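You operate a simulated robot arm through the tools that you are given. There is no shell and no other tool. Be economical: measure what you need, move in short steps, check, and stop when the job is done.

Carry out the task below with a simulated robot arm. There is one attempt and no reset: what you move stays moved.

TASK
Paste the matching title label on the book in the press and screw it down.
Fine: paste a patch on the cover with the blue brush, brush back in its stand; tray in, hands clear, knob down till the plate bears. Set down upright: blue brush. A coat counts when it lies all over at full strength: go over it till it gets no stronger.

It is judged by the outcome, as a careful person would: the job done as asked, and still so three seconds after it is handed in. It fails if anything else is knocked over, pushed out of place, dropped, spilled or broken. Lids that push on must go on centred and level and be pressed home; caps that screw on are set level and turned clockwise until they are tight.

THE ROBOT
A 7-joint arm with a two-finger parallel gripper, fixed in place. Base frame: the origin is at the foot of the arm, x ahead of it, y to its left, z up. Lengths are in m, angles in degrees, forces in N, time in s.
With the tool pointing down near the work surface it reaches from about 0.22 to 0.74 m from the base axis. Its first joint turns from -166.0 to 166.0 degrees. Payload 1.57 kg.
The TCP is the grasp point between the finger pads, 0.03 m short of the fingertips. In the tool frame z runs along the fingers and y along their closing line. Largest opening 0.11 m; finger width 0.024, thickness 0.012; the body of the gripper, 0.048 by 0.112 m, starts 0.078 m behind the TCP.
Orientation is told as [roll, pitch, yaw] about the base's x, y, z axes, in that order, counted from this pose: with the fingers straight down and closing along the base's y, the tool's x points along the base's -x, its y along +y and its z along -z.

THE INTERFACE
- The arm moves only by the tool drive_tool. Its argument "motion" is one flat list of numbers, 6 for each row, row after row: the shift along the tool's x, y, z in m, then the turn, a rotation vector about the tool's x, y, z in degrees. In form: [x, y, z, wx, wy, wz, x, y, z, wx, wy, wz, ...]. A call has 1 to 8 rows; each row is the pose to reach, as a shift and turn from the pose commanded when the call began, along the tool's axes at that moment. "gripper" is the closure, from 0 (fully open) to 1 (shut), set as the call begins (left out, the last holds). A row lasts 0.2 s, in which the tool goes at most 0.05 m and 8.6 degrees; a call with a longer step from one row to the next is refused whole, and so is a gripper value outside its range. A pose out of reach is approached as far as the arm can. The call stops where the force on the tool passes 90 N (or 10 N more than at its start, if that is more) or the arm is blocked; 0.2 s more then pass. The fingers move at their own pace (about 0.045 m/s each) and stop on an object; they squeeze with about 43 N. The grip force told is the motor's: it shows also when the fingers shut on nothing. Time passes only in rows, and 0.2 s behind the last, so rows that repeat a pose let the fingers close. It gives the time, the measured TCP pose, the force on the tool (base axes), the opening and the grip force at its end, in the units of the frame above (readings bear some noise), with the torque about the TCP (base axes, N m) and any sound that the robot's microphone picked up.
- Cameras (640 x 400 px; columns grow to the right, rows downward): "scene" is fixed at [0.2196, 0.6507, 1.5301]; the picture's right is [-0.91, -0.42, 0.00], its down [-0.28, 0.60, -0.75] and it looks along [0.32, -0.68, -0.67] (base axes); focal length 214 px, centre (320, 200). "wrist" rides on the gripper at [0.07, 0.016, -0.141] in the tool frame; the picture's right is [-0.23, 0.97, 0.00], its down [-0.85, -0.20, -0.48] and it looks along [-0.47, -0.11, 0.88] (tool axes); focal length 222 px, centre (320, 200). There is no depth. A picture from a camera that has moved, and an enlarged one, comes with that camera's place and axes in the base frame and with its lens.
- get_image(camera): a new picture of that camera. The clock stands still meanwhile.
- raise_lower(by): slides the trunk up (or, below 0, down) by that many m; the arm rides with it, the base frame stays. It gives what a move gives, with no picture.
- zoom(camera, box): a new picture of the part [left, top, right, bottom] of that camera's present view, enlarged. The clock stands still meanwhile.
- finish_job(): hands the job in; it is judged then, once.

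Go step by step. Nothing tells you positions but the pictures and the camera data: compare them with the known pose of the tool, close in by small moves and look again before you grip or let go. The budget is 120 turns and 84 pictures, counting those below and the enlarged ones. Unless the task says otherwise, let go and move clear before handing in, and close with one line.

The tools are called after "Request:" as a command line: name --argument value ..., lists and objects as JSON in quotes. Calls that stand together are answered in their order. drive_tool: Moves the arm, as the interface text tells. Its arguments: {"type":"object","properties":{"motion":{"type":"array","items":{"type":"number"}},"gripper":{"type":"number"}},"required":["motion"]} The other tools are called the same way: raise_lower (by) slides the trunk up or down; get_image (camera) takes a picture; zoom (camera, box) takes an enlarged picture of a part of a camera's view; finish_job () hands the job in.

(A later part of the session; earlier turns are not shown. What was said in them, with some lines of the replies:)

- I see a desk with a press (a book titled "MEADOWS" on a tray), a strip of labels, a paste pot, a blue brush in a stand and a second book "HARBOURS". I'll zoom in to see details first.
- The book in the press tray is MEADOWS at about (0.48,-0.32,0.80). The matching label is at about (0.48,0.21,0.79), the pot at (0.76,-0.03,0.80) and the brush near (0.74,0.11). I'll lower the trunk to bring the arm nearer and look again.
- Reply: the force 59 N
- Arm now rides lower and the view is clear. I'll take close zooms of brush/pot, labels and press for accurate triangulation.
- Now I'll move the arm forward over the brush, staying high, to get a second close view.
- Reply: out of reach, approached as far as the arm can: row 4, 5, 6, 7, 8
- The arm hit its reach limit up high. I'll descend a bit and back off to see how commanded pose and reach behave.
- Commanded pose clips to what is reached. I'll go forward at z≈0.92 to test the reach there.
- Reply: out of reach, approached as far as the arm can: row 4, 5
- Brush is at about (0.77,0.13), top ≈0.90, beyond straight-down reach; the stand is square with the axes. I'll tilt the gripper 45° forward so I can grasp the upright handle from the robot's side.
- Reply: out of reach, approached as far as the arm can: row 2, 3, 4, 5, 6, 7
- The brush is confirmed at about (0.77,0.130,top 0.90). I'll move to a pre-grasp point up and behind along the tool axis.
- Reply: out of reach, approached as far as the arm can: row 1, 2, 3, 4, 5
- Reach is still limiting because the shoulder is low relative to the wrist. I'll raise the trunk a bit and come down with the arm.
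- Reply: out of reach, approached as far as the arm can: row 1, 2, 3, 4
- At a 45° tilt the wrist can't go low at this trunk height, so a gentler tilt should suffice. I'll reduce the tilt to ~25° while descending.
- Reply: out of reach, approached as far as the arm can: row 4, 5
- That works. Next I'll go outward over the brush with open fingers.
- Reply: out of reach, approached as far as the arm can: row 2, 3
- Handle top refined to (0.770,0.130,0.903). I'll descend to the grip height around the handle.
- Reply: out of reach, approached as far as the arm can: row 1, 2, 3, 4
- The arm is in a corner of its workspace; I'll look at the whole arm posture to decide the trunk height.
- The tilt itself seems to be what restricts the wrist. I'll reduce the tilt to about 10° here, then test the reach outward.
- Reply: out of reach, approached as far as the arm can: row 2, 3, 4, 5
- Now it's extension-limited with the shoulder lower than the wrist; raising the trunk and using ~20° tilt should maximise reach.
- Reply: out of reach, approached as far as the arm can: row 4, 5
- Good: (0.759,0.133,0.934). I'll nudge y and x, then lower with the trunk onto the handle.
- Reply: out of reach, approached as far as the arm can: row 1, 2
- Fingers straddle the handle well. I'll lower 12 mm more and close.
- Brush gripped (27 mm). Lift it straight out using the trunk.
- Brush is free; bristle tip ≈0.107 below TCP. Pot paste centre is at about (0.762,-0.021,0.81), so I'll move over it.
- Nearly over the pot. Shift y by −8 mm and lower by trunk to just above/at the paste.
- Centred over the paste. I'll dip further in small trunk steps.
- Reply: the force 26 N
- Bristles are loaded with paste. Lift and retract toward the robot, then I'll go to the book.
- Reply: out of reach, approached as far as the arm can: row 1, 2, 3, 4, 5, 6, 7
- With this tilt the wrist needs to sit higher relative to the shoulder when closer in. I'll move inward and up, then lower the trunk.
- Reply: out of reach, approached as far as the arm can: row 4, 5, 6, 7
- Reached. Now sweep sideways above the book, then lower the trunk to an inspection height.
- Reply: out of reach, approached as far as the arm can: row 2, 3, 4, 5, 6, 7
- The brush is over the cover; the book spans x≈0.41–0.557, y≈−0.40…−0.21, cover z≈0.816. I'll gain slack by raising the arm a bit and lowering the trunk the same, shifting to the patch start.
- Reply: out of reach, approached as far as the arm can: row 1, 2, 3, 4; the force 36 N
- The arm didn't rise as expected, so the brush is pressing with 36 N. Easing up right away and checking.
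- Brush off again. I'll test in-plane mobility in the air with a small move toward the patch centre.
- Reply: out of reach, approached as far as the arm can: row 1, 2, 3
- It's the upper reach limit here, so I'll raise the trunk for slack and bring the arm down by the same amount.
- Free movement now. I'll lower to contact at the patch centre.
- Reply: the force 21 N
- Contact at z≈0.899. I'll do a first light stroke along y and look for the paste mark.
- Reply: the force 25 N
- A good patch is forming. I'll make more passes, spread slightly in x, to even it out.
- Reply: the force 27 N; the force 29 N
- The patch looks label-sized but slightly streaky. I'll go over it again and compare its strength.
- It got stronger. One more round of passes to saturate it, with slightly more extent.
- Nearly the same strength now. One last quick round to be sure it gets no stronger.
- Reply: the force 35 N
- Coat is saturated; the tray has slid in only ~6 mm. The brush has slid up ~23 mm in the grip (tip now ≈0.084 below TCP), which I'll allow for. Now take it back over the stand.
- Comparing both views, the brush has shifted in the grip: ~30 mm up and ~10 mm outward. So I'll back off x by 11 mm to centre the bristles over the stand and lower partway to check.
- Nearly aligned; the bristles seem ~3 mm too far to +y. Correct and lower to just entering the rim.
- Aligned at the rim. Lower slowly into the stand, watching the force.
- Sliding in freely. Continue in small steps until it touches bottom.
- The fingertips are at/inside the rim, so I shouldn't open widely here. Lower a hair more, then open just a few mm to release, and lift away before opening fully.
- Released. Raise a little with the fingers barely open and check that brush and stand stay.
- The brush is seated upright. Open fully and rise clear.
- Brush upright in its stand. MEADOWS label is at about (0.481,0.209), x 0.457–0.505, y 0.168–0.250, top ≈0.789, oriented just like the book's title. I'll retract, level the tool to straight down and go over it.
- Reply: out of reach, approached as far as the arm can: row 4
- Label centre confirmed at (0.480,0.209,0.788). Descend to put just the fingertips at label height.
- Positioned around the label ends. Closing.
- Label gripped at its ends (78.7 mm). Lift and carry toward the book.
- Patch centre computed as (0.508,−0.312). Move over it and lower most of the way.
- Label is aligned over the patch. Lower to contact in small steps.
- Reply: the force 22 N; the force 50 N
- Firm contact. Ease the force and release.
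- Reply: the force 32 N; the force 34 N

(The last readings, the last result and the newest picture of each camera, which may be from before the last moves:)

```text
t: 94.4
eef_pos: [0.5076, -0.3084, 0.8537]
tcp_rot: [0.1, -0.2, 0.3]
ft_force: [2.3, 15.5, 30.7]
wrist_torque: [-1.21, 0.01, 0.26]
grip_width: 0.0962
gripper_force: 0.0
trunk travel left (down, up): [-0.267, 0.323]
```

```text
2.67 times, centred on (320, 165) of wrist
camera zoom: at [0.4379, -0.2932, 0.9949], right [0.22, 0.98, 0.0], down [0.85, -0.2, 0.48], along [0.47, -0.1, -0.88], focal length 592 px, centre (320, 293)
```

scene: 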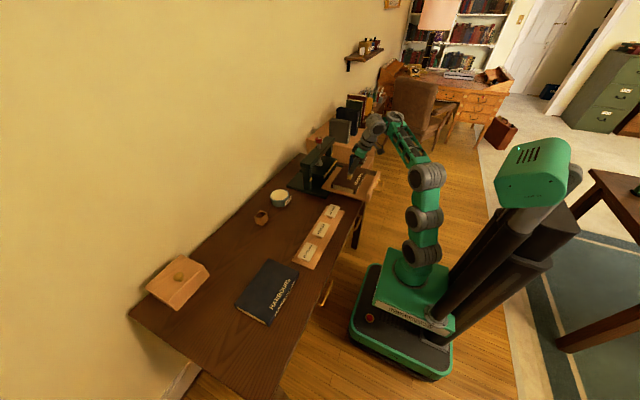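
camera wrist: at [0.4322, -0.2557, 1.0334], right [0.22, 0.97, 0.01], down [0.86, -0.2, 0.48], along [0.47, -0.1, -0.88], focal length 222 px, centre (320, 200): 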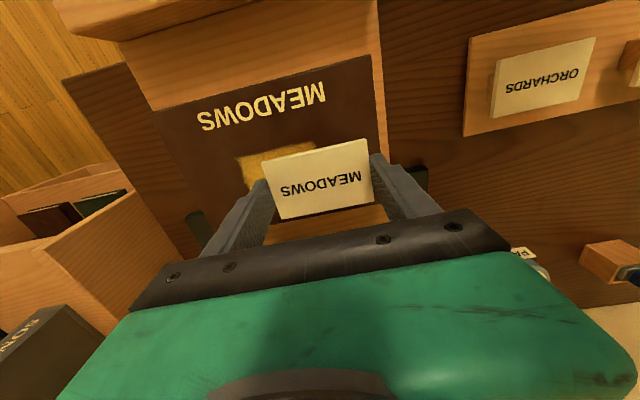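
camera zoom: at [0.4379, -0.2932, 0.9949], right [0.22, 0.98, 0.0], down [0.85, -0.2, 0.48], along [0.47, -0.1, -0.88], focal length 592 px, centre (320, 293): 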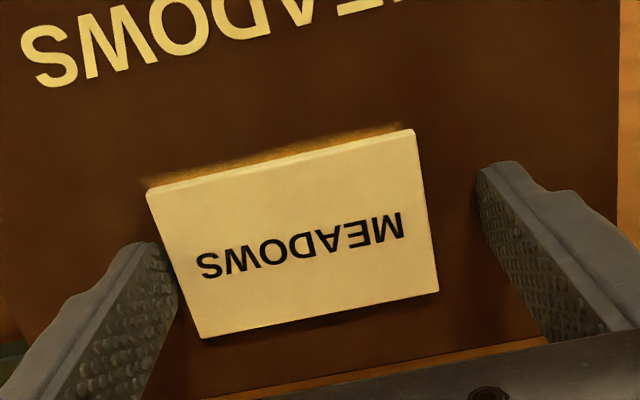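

The label lies on the patch, text matching. Rise clear.

Request:
drive_tool --motion '[0, 0, -0.03, 0, 0, 0, 0, 0, -0.07, 0, 0, 0, 0, 0, -0.09, 0, 0, 0, 0.02, 0, -0.09, 0, 0, 0]' --gripper 0

Request:
zoom --camera "wrist" --box '[140, 0, 440, 190]'

Request:
zoom --camera "scene" --box '[284, 130, 388, 210]'

```text
t: 95.4
eef_pos: [0.4883, -0.3091, 0.9405]
tcp_rot: [0.4, 0.0, 0.1]
ft_force: [-0.2, 0.6, -1.1]
wrist_torque: [0.01, 0.01, -0.01]
grip_width: 0.1102
gripper_force: 0.2
trunk travel left (down, up): [-0.267, 0.323]
```

```text
2.11 times, centred on (290, 95) of wrist
camera zoom: at [0.42, -0.2945, 1.0826], right [0.22, 0.97, 0.01], down [0.86, -0.2, 0.48], along [0.47, -0.1, -0.88], focal length 468 px, centre (383, 421)
```

zoom: 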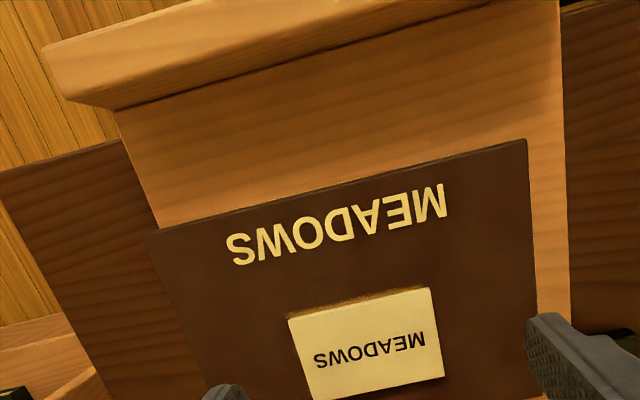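

```text
5.00 times, centred on (336, 170) of scene
camera zoom: at [0.2196, 0.6507, 1.5301], right [-0.91, -0.42, 0.0], down [-0.28, 0.6, -0.75], along [0.32, -0.68, -0.67], focal length 1072 px, centre (240, 350)
```

zoom: 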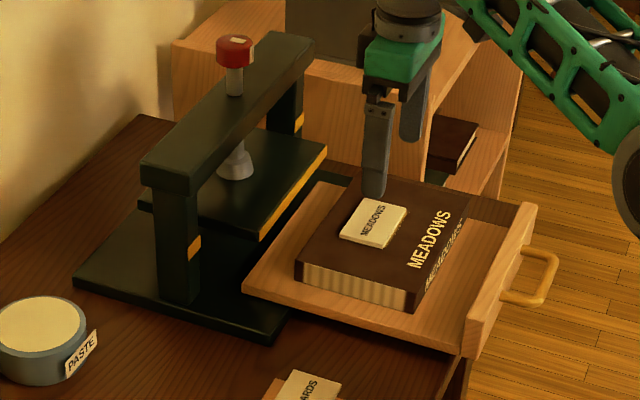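

Label is in place. Next, push the tray in: its front panel face is at x≈0.345, y −0.42…−0.22, top ≈0.833. I'll move in front of the panel with tips just below its top edge, above the handle.

Request:
drive_tool --motion '[0.04, -0.003, 0, 0, 0, 0, 0.08, -0.006, 0, 0, 0, 0, 0.12, -0.009, 0, 0, 0, 0, 0.16, -0.011, 0, 0, 0, 0, 0.19, -0.011, 0, 0, 0, 0, 0.19, -0.011, 0.04, 0, 0, 0, 0.19, -0.011, 0.06, 0, 0, 0, 0.19, -0.011, 0.06, 0, 0, 0]' --gripper 0.27

Request:
zoom --camera "scene" --box '[300, 140, 404, 220]'

```text
t: 97.2
eef_pos: [0.2948, -0.3213, 0.8829]
tcp_rot: [0.3, -0.1, 0.2]
ft_force: [0.4, -0.2, -1.0]
wrist_torque: [-0.01, -0.04, 0.0]
grip_width: 0.0802
gripper_force: 0.0
trunk travel left (down, up): [-0.267, 0.323]
```

```text
5.00 times, centred on (352, 180) of scene
camera zoom: at [0.2196, 0.6507, 1.5301], right [-0.91, -0.42, 0.0], down [-0.28, 0.6, -0.75], along [0.32, -0.68, -0.67], focal length 1072 px, centre (160, 300)
```

zoom: 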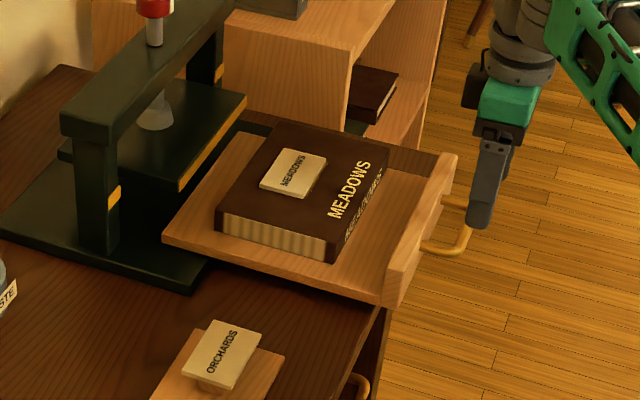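

Lower to the push height and advance slowly to contact.

Request:
drive_tool --motion '[0, 0, 0.02, 0, 0, 0, 0, 0, 0.038, 0, 0, 0, -0.015, 0, 0.038, 0, 0, 0, -0.03, 0, 0.038, 0, 0, 0, -0.045, 0, 0.038, 0, 0, 0, -0.055, 0, 0.038, 0, 0, 0]'

Request:
zoom --camera "scene" --box '[300, 140, 404, 220]'

```text
t: 98.6
eef_pos: [0.3518, -0.3229, 0.8536]
tcp_rot: [-0.6, -0.9, 0.2]
ft_force: [-0.7, 5.1, 72.4]
wrist_torque: [3.41, -0.79, -0.08]
grip_width: 0.0832
gripper_force: 1.2
trunk travel left (down, up): [-0.267, 0.323]
```

```text
5.00 times, centred on (352, 180) of scene
camera zoom: at [0.2196, 0.6507, 1.5301], right [-0.91, -0.42, 0.0], down [-0.28, 0.6, -0.75], along [0.32, -0.68, -0.67], focal length 1072 px, centre (160, 300)
```

zoom: 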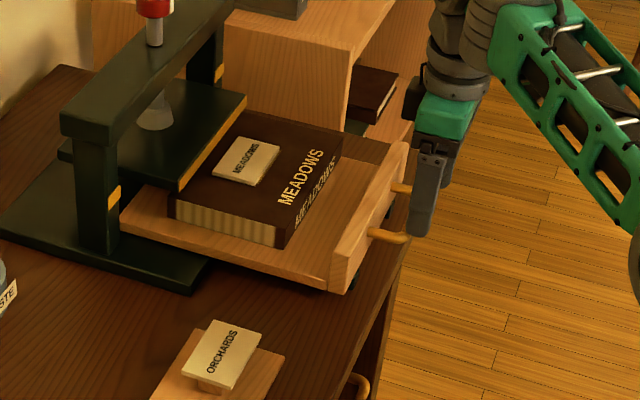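

The fingertips landed on top of the handle (it moved the tray in ~5 cm anyway). I'll lift, back off, and push squarely on the handle's outer bar instead.

Request:
drive_tool --motion '[0, 0, -0.025, 0, 0, 0, 0.03, 0, -0.03, 0, 0, 0, 0.07, 0, -0.03, 0, 0, 0, 0.07, 0, 0.0, 0, 0, 0, 0.07, 0, 0.03, 0, 0, 0, 0.07, 0, 0.03, 0, 0, 0]' --gripper 0.6

Request:
zoom --camera "scene" --box '[300, 140, 404, 220]'

```text
t: 100.0
eef_pos: [0.2811, -0.3232, 0.814]
tcp_rot: [0.4, 0.0, 0.1]
ft_force: [0.2, -0.6, 0.3]
wrist_torque: [0.0, 0.0, -0.04]
grip_width: 0.0439
gripper_force: 0.0
trunk travel left (down, up): [-0.267, 0.323]
```

```text
5.00 times, centred on (352, 180) of scene
camera zoom: at [0.2196, 0.6507, 1.5301], right [-0.91, -0.42, 0.0], down [-0.28, 0.6, -0.75], along [0.32, -0.68, -0.67], focal length 1072 px, centre (160, 300)
```

zoom: 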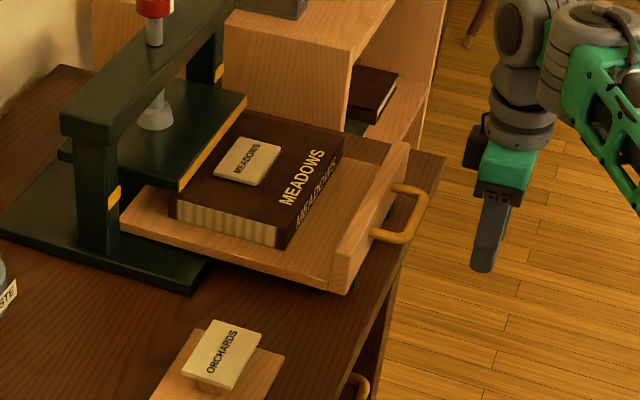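

Handle bar is at about (0.356,−0.318,0.815), right in front of the fingers. Push it in, in stages.

Request:
drive_tool --motion '[-0.025, 0.002, 0, 0, 0, 0, -0.05, 0.003, 0, 0, 0, 0, -0.07, 0.003, 0, 0, 0, 0, -0.09, 0.003, 0, 0, 0, 0, -0.11, 0.003, 0, 0, 0, 0, -0.13, 0.003, 0, 0, 0, 0]'

Request:
zoom --camera "scene" --box '[284, 130, 388, 210]'

```text
t: 101.4
eef_pos: [0.4101, -0.3191, 0.8156]
tcp_rot: [0.3, -0.1, 0.3]
ft_force: [0.1, -0.3, -0.7]
wrist_torque: [-0.01, 0.04, -0.01]
grip_width: 0.0439
gripper_force: 0.1
trunk travel left (down, up): [-0.267, 0.323]
```

```text
5.00 times, centred on (336, 170) of scene
camera zoom: at [0.2196, 0.6507, 1.5301], right [-0.91, -0.42, 0.0], down [-0.28, 0.6, -0.75], along [0.32, -0.68, -0.67], focal length 1072 px, centre (240, 350)
```

zoom: 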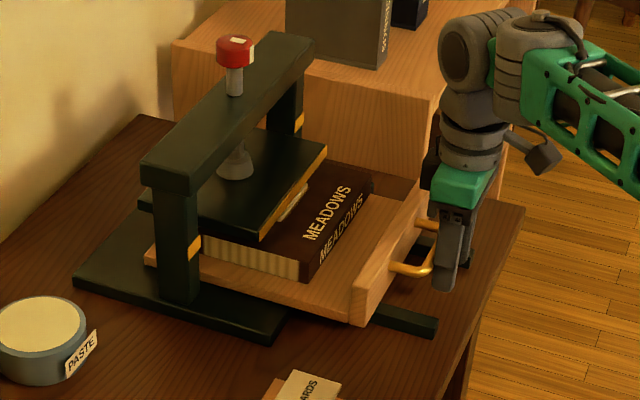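

Sliding well, book entering under the plate. Continue gently to the stop.

Request:
drive_tool --motion '[-0.015, 0, 0, 0, 0, 0, -0.03, 0, 0, 0, 0, 0, -0.04, 0, 0, 0, 0, 0, -0.05, 0, 0, 0, 0, 0, -0.06, 0, 0, 0, 0, 0, -0.07, 0, 0, 0, 0, 0, -0.08, 0, 0, 0, 0, 0, -0.09, 0, 0, 0, 0, 0]'

Request:
zoom --camera "scene" --box '[284, 130, 388, 210]'

```text
t: 102.9
eef_pos: [0.4704, -0.3157, 0.8138]
tcp_rot: [1.7, 1.3, -0.2]
ft_force: [-76.1, -5.3, 21.3]
wrist_torque: [0.36, -0.61, 1.58]
grip_width: 0.0386
gripper_force: 0.0
trunk travel left (down, up): [-0.267, 0.323]
stopped in row 7: the force on the tool passed its limit at 104 N (the readings are from after the stop); the commanded pose is now the measured one
```

```text
5.00 times, centred on (336, 170) of scene
camera zoom: at [0.2196, 0.6507, 1.5301], right [-0.91, -0.42, 0.0], down [-0.28, 0.6, -0.75], along [0.32, -0.68, -0.67], focal length 1072 px, centre (240, 350)
```

zoom: 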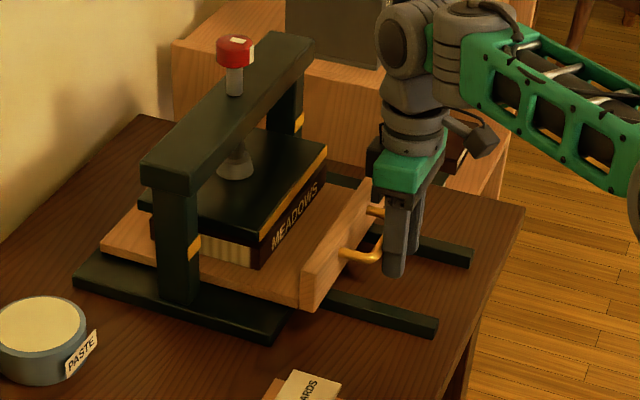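

The tray is fully in against its stop. I'll back off, rise, and raise the trunk to reach the red knob at about (0.677,−0.315, top 1.012).

Request:
drive_tool --motion '[0.02, 0, 0, 1.7, -1.3, 0, 0.05, 0, 0, 1.7, -1.3, 0, 0.06, 0, -0.03, 1.7, -1.3, 0, 0.06, 0, -0.07, 1.7, -1.3, 0, 0.06, 0, -0.07, 1.7, -1.3, 0]' --gripper 0

Request:
raise_lower --by 0.27

Request:
drive_tool --motion '[-0.03, 0, 0, 0, 0, 8, -0.06, 0, 0, 0, 0, 16, -0.1, 0, 0, 0, 0, 24, -0.14, 0, 0, 0, 0, 25, -0.18, 0, 0, 0, 0, 25, -0.18, 0, 0, 0, 0, 25]'

Request:
get_image --camera "wrist"

```text
t: 104.1
eef_pos: [0.4245, -0.316, 0.8822]
tcp_rot: [-0.6, -0.1, 0.1]
ft_force: [-0.5, 0.4, 0.2]
wrist_torque: [-0.01, 0.0, 0.0]
grip_width: 0.11
gripper_force: 0.1
trunk travel left (down, up): [-0.267, 0.323]
```

```text
t: 106.8
eef_pos: [0.4243, -0.3154, 1.1519]
tcp_rot: [-0.4, -0.1, 0.1]
ft_force: [0.1, -0.8, 0.6]
wrist_torque: [0.0, 0.0, -0.03]
grip_width: 0.11
gripper_force: 0.0
trunk travel left (down, up): [-0.537, 0.053]
```

```text
t: 108.2
eef_pos: [0.6026, -0.3141, 1.1532]
tcp_rot: [-0.3, -0.4, -25.0]
ft_force: [0.3, -0.5, -0.4]
wrist_torque: [0.02, 0.01, 0.0]
grip_width: 0.1102
gripper_force: 0.0
out of reach, approached as far as the arm can: row 4
trunk travel left (down, up): [-0.537, 0.053]
```

```text
9 pictures are left
camera wrist: at [0.5473, -0.2695, 1.2934], right [0.62, 0.79, -0.01], down [0.69, -0.54, 0.49], along [0.38, -0.3, -0.87], focal length 222 px, centre (320, 200)
```

wrist: 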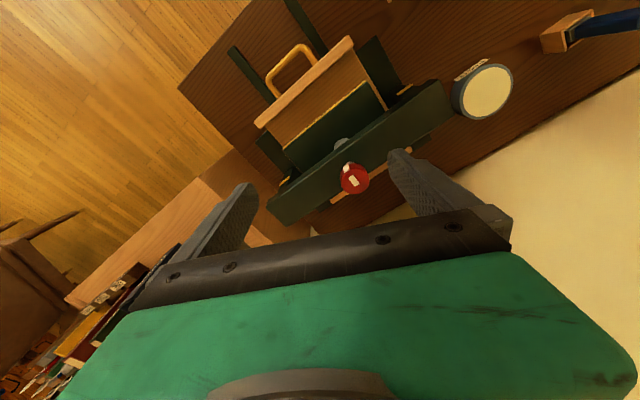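

Knob centre refined to (0.674,−0.308, top 1.015). Move above it, fingers open.

Request:
drive_tool --motion '[-0.03, 0.018, 0.03, 0, 0, 0, -0.0622, 0.0356, 0.05, 0, 0, 0, -0.0622, 0.0356, 0.08, 0, 0, 0, -0.0622, 0.0356, 0.09, 0, 0, 0, -0.0622, 0.0356, 0.09, 0, 0, 0]'

Request:
get_image --camera "wrist"

```text
t: 109.4
eef_pos: [0.6574, -0.2861, 1.0748]
tcp_rot: [-0.3, -0.5, -24.8]
ft_force: [0.8, -0.8, 0.6]
wrist_torque: [-0.03, -0.02, 0.01]
grip_width: 0.11
gripper_force: 0.1
out of reach, approached as far as the arm can: row 1, 2, 3, 4, 5
trunk travel left (down, up): [-0.537, 0.053]
```

```text
8 pictures are left
camera wrist: at [0.6016, -0.2418, 1.2154], right [0.62, 0.79, -0.01], down [0.69, -0.54, 0.49], along [0.38, -0.3, -0.87], focal length 222 px, centre (320, 200)
```

wrist: 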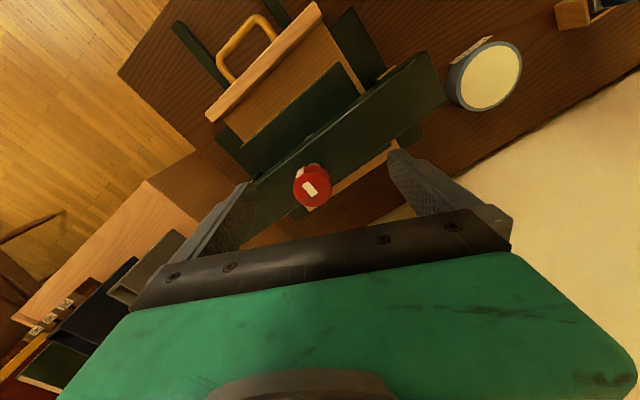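

Short by ~25 mm radially. I'll raise the trunk to its top and add an 8° outward tilt for reach.

Request:
raise_lower --by 0.05

Request:
drive_tool --motion '[0, -0.006, 0.03, 0, -4, 0, -0.01, -0.0133, 0.06, 0, -8, 0, -0.0256, -0.0133, 0.072, 0, -8, 0, -0.0256, -0.0133, 0.072, 0, -8, 0]'

```text
t: 110.3
eef_pos: [0.6589, -0.2866, 1.124]
tcp_rot: [-0.5, -0.3, -24.9]
ft_force: [0.2, 0.9, 0.3]
wrist_torque: [0.01, 0.0, 0.03]
grip_width: 0.1098
gripper_force: 0.1
trunk travel left (down, up): [-0.587, 0.003]
```

```text
t: 111.3
eef_pos: [0.6848, -0.3224, 1.0529]
tcp_rot: [-1.6, -8.3, -24.9]
ft_force: [0.4, 0.4, -0.3]
wrist_torque: [0.01, 0.02, 0.0]
grip_width: 0.1103
gripper_force: 0.0
out of reach, approached as far as the arm can: row 1, 2, 3, 4
trunk travel left (down, up): [-0.587, 0.003]
```

Now slightly too far out; halve the tilt and centre on the knob.

Request:
drive_tool --motion '[0.007, 0.004, 0, -0.8, 2, 0, 0.0146, 0.008, 0.002, -1.6, 4, 0, 0.0146, 0.008, 0.002, -1.6, 4, 0]'

```text
t: 112.2
eef_pos: [0.6777, -0.2993, 1.0469]
tcp_rot: [2.5, -4.5, -24.7]
ft_force: [0.6, -0.3, 0.2]
wrist_torque: [-0.03, -0.02, 0.0]
grip_width: 0.1101
gripper_force: 0.1
out of reach, approached as far as the arm can: row 1, 2, 3
trunk travel left (down, up): [-0.587, 0.003]
```

Request:
drive_tool --motion '[-0.001, -0.005, 0.002, 1.2, 0, 0, -0.0017, -0.0099, 0.007, 2.5, 0, 0, -0.0017, -0.0099, 0.007, 2.5, 0, 0]'

Request:
get_image --camera "wrist"

```text
t: 113.0
eef_pos: [0.6694, -0.3167, 1.0417]
tcp_rot: [-2.7, -4.4, -24.9]
ft_force: [1.0, -0.4, 0.0]
wrist_torque: [0.02, 0.0, -0.01]
grip_width: 0.1101
gripper_force: 0.1
out of reach, approached as far as the arm can: row 1, 2, 3
trunk travel left (down, up): [-0.587, 0.003]
```

```text
7 pictures are left
camera wrist: at [0.6066, -0.2628, 1.1761], right [0.62, 0.79, -0.03], down [0.67, -0.5, 0.55], along [0.42, -0.36, -0.83], focal length 222 px, centre (320, 200)
```

wrist: 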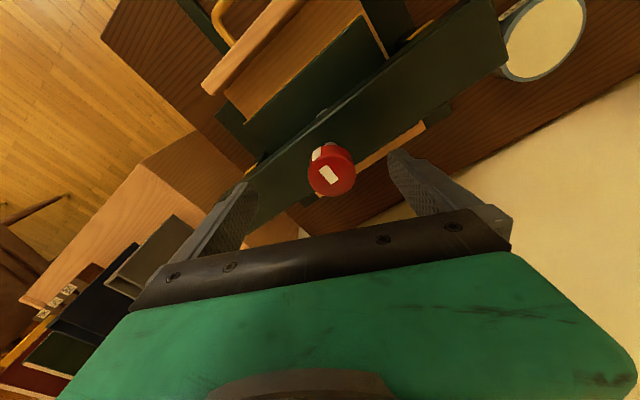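

Let me hold a moment to see where the arm settles.

Request:
drive_tool --motion '[0, 0, 0, 0, 0, 0, 0, 0, 0, 0, 0, 0, 0, 0, 0, 0, 0, 0]'

```text
t: 113.8
eef_pos: [0.6696, -0.3157, 1.0425]
tcp_rot: [-2.8, -4.4, -24.9]
ft_force: [-0.8, -0.4, 1.1]
wrist_torque: [0.0, -0.01, -0.01]
grip_width: 0.1099
gripper_force: 0.2
trunk travel left (down, up): [-0.587, 0.003]
```

Request:
drive_tool --motion '[-0.001, 0.002, 0.02, -0.7, 0, 0, -0.002, 0.0045, 0.038, -1.4, 0, 0, -0.002, 0.0045, 0.038, -1.4, 0, 0]'

```text
t: 114.5
eef_pos: [0.6749, -0.3081, 1.004]
tcp_rot: [0.1, -4.3, -24.9]
ft_force: [-0.7, 0.7, -0.3]
wrist_torque: [-0.01, -0.01, 0.01]
grip_width: 0.1098
gripper_force: 0.0
out of reach, approached as far as the arm can: row 1, 2, 3
trunk travel left (down, up): [-0.587, 0.003]
```

Perfectly on the knob. I'll first rotate the open gripper counter-clockwise for a longer turn, then grip.

Request:
drive_tool --motion '[0, 0, 0, 0, 0, -8, 0, 0, 0, 0, 0, -16, 0, 0, 0, 0, 0, -24, 0, 0, 0, 0, 0, -32, 0, 0, 0, 0, 0, -40, 0, 0, 0, 0, 0, -48, 0, 0, 0, 0, 0, -56, 0, 0, 0, 0, 0, -64]'

Request:
drive_tool --motion '[0, 0, 0, 0, 0, 0, 0, 0, 0, 0, 0, 0, 0, 0, 0, 0, 0, 0, 0, 0, 0, 0, 0, 0, 0, 0, 0, 0, 0, 0]' --gripper 1

```text
t: 116.3
eef_pos: [0.675, -0.3071, 1.0049]
tcp_rot: [-3.9, -1.8, 39.3]
ft_force: [0.7, 0.3, -0.1]
wrist_torque: [0.02, 0.04, 0.03]
grip_width: 0.1101
gripper_force: 0.2
trunk travel left (down, up): [-0.587, 0.003]
```

```text
t: 117.5
eef_pos: [0.6759, -0.3097, 1.0048]
tcp_rot: [-3.7, -2.0, 39.2]
ft_force: [6.2, -5.1, 0.7]
wrist_torque: [0.19, 0.0, 0.02]
grip_width: 0.04
gripper_force: 22.0
trunk travel left (down, up): [-0.587, 0.003]
```

Knob gripped (40 mm). Turn clockwise (about tool +z).

Request:
drive_tool --motion '[0, 0, 0, 0, 0, 8, 0, 0, 0, 0, 0, 16, 0, 0, 0, 0, 0, 24, 0, 0, 0, 0, 0, 32, 0, 0, 0, 0, 0, 40, 0, 0, 0, 0, 0, 48, 0, 0, 0, 0, 0, 56, 0, 0, 0, 0, 0, 64]'

Request:
drive_tool --motion '[0, 0, 0, 0, 0, 8, 0, 0, 0, 0, 0, 16, 0, 0, 0, 0, 0, 24, 0, 0, 0, 0, 0, 32, 0, 0, 0, 0, 0, 40, 0, 0, 0, 0, 0, 48, 0, 0, 0, 0, 0, 56, 0, 0, 0, 0, 0, 64]'

Request:
zoom --camera "scene" --box '[284, 130, 388, 210]'

```text
t: 119.3
eef_pos: [0.6741, -0.3094, 1.0051]
tcp_rot: [0.1, -4.4, -25.1]
ft_force: [11.8, -11.9, 10.5]
wrist_torque: [-0.11, 0.49, 0.0]
grip_width: 0.0394
gripper_force: 44.5
trunk travel left (down, up): [-0.587, 0.003]
```

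```text
t: 121.2
eef_pos: [0.6736, -0.3057, 1.002]
tcp_rot: [3.5, -1.7, -88.8]
ft_force: [-0.9, 6.6, 5.4]
wrist_torque: [0.17, 0.7, 0.82]
grip_width: 0.0397
gripper_force: 44.7
trunk travel left (down, up): [-0.587, 0.003]
```

```text
5.00 times, centred on (336, 170) of scene
camera zoom: at [0.2196, 0.6507, 1.5301], right [-0.91, -0.42, 0.0], down [-0.28, 0.6, -0.75], along [0.32, -0.68, -0.67], focal length 1072 px, centre (240, 350)
```

zoom: 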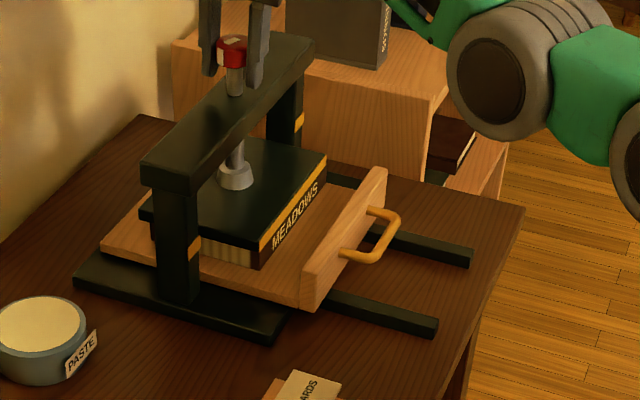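

The plate has come well down and torque is starting to show. Continue clockwise a little at a time.

Request:
drive_tool --motion '[0, 0, 0, 0, 0, 6, 0, 0, 0, 0, 0, 12, 0, 0, 0, 0, 0, 18, 0, 0, 0, 0, 0, 24, 0, 0, 0, 0, 0, 30, 0, 0, 0, 0, 0, 30]'

```text
t: 122.5
eef_pos: [0.6747, -0.3077, 1.0026]
tcp_rot: [4.2, 0.4, -118.9]
ft_force: [3.1, -0.5, -7.7]
wrist_torque: [0.11, 0.67, 0.68]
grip_width: 0.0393
gripper_force: 44.8
trunk travel left (down, up): [-0.587, 0.003]
```

Request:
drive_tool --motion '[0, 0, 0, 0, 0, 6, 0, 0, 0, 0, 0, 12, 0, 0, 0, 0, 0, 18, 0, 0, 0, 0, 0, 24, 0, 0, 0, 0, 0, 30, 0, 0, 0, 0, 0, 36, 0, 0, 0, 0, 0, 42, 0, 0, 0, 0, 0, 42]'

Request:
zoom --camera "scene" --box '[304, 150, 368, 200]'

```text
t: 124.3
eef_pos: [0.676, -0.3096, 1.0045]
tcp_rot: [3.0, 3.2, -160.7]
ft_force: [8.3, -9.6, 0.7]
wrist_torque: [0.55, -0.11, 0.8]
grip_width: 0.0397
gripper_force: 45.1
trunk travel left (down, up): [-0.587, 0.003]
```

```text
8.00 times, centred on (336, 175) of scene
camera zoom: at [0.2196, 0.6507, 1.5301], right [-0.91, -0.42, 0.0], down [-0.28, 0.6, -0.75], along [0.32, -0.68, -0.67], focal length 1716 px, centre (192, 400)
```

zoom: 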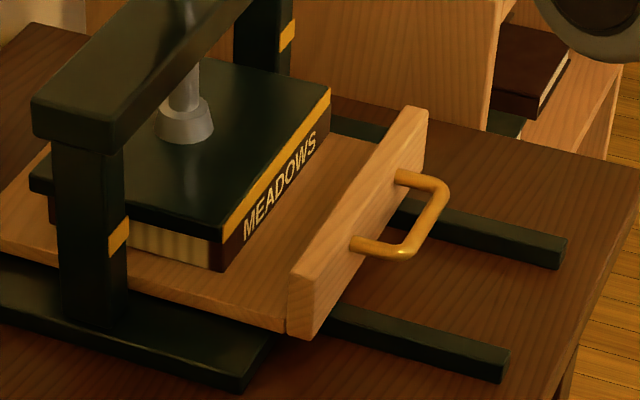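

Still turning at constant friction; the plate is close to the label. Keep going until the torque climbs.

Request:
drive_tool --motion '[0, 0, 0, 0, 0, 6, 0, 0, 0, 0, 0, 12, 0, 0, 0, 0, 0, 18, 0, 0, 0, 0, 0, 24, 0, 0, 0, 0, 0, 30, 0, 0, 0, 0, 0, 36, 0, 0, 0, 0, 0, 42, 0, 0, 0, 0, 0, 42]'

```text
t: 126.2
eef_pos: [0.6734, -0.3094, 1.0042]
tcp_rot: [-0.3, 4.1, 157.1]
ft_force: [-1.0, -14.8, 4.3]
wrist_torque: [-0.14, 0.01, 0.43]
grip_width: 0.0391
gripper_force: 44.7
trunk travel left (down, up): [-0.587, 0.003]
```

Request:
drive_tool --motion '[0, 0, 0, 0, 0, 6, 0, 0, 0, 0, 0, 12, 0, 0, 0, 0, 0, 18, 0, 0, 0, 0, 0, 24, 0, 0, 0, 0, 0, 30, 0, 0, 0, 0, 0, 36, 0, 0, 0, 0, 0, 42, 0, 0, 0, 0, 0, 42]'

```text
t: 128.0
eef_pos: [0.6705, -0.2995, 1.0028]
tcp_rot: [-2.7, 3.2, 115.3]
ft_force: [57.2, 21.7, -10.6]
wrist_torque: [0.36, -0.49, 0.78]
grip_width: 0.0397
gripper_force: 44.8
out of reach, approached as far as the arm can: row 1, 6, 7, 8
trunk travel left (down, up): [-0.587, 0.003]
```

The arm reached its turning limit (lateral force). Release the knob, look, and wind back for a fresh grip.

Request:
drive_tool --motion '[0, 0, 0, 0, 0, 0, 0, 0, 0, 0, 0, 0, 0, 0, 0, 0, 0, 0, 0, 0, 0, 0, 0, 0, 0, 0, 0, 0, 0, -2]' --gripper 0

Request:
zoom --camera "scene" --box '[300, 130, 364, 190]'

```text
t: 129.2
eef_pos: [0.6646, -0.3033, 1.0044]
tcp_rot: [-2.7, 3.3, 117.2]
ft_force: [0.2, 0.4, 0.0]
wrist_torque: [-0.01, 0.02, -0.03]
grip_width: 0.1101
gripper_force: 0.0
trunk travel left (down, up): [-0.587, 0.003]
```

```text
6.67 times, centred on (332, 160) of scene
camera zoom: at [0.2196, 0.6507, 1.5301], right [-0.91, -0.42, 0.0], down [-0.28, 0.6, -0.75], along [0.32, -0.68, -0.67], focal length 1430 px, centre (240, 467)
```

zoom: 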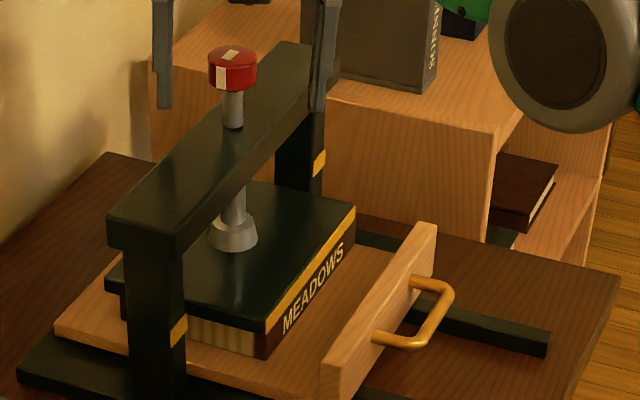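

The knob's mark and the plate haven't moved since the torque rose, so the screw is tight (fingers slipping at ~0.8 N·m) and the plate bears. I'll lift straight off the knob carefully.

Request:
drive_tool --motion '[0, 0, -0.015, 0, 0, 0, -0.002, 0.0015, -0.03, 0, 0, 0, -0.006, 0.005, -0.045, 0, 0, 0, -0.012, 0.009, -0.06, 0, 0, 0, -0.02, 0.015, -0.075, 0, 0, 0, -0.03, 0.024, -0.09, 0, 0, 0]'

```text
t: 130.6
eef_pos: [0.6222, -0.2848, 1.0926]
tcp_rot: [-2.7, 3.2, 117.1]
ft_force: [-0.2, -0.4, -0.1]
wrist_torque: [0.02, -0.02, 0.04]
grip_width: 0.11
gripper_force: 0.1
trunk travel left (down, up): [-0.587, 0.003]
```

Clear of the knob with no contact. Withdraw toward the robot and take a final look.

Request:
drive_tool --motion '[-0.03, 0.024, -0.01, 0, 0, 0, -0.06, 0.048, -0.01, 0, 0, 0, -0.09, 0.072, -0.01, 0, 0, 0, -0.12, 0.096, -0.01, 0, 0, 0, -0.15, 0.12, -0.01, 0, 0, 0]'

Request:
zoom --camera "scene" --box '[300, 130, 364, 190]'

Request:
get_image --camera "scene"

```text
t: 131.8
eef_pos: [0.4606, -0.2106, 1.1261]
tcp_rot: [-2.3, 3.0, 117.2]
ft_force: [0.7, -1.0, -0.4]
wrist_torque: [0.01, 0.04, -0.02]
grip_width: 0.1097
gripper_force: 0.0
out of reach, approached as far as the arm can: row 2, 3, 4, 5
trunk travel left (down, up): [-0.587, 0.003]
```

```text
6.67 times, centred on (332, 160) of scene
camera zoom: at [0.2196, 0.6507, 1.5301], right [-0.91, -0.42, 0.0], down [-0.28, 0.6, -0.75], along [0.32, -0.68, -0.67], focal length 1430 px, centre (240, 467)
```

zoom: 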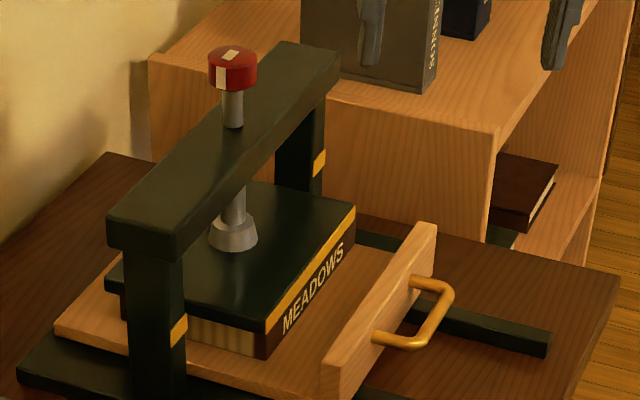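

```text
2 pictures are left
```

scene: 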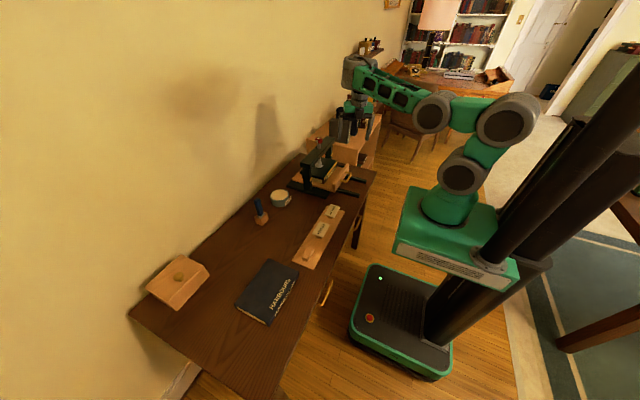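

Tray is in, the plate is down on the book with the MEADOWS label, the brush is upright in its stand, and the other items are in place. The arm is clear, so I'm handing in.

Request:
finish_job

```text
The job is handed in.
```

I pasted the MEADOWS label on the MEADOWS book, pushed the tray in to its stop, and turned the press knob clockwise until the plate stopped moving. The brush is upright in its stand and the arm is clear. I judged the plate tight because the plate and the knob's mark stopped moving while the fingers slipped on the knob. I could not see it touching the label, which is hidden under the plate.
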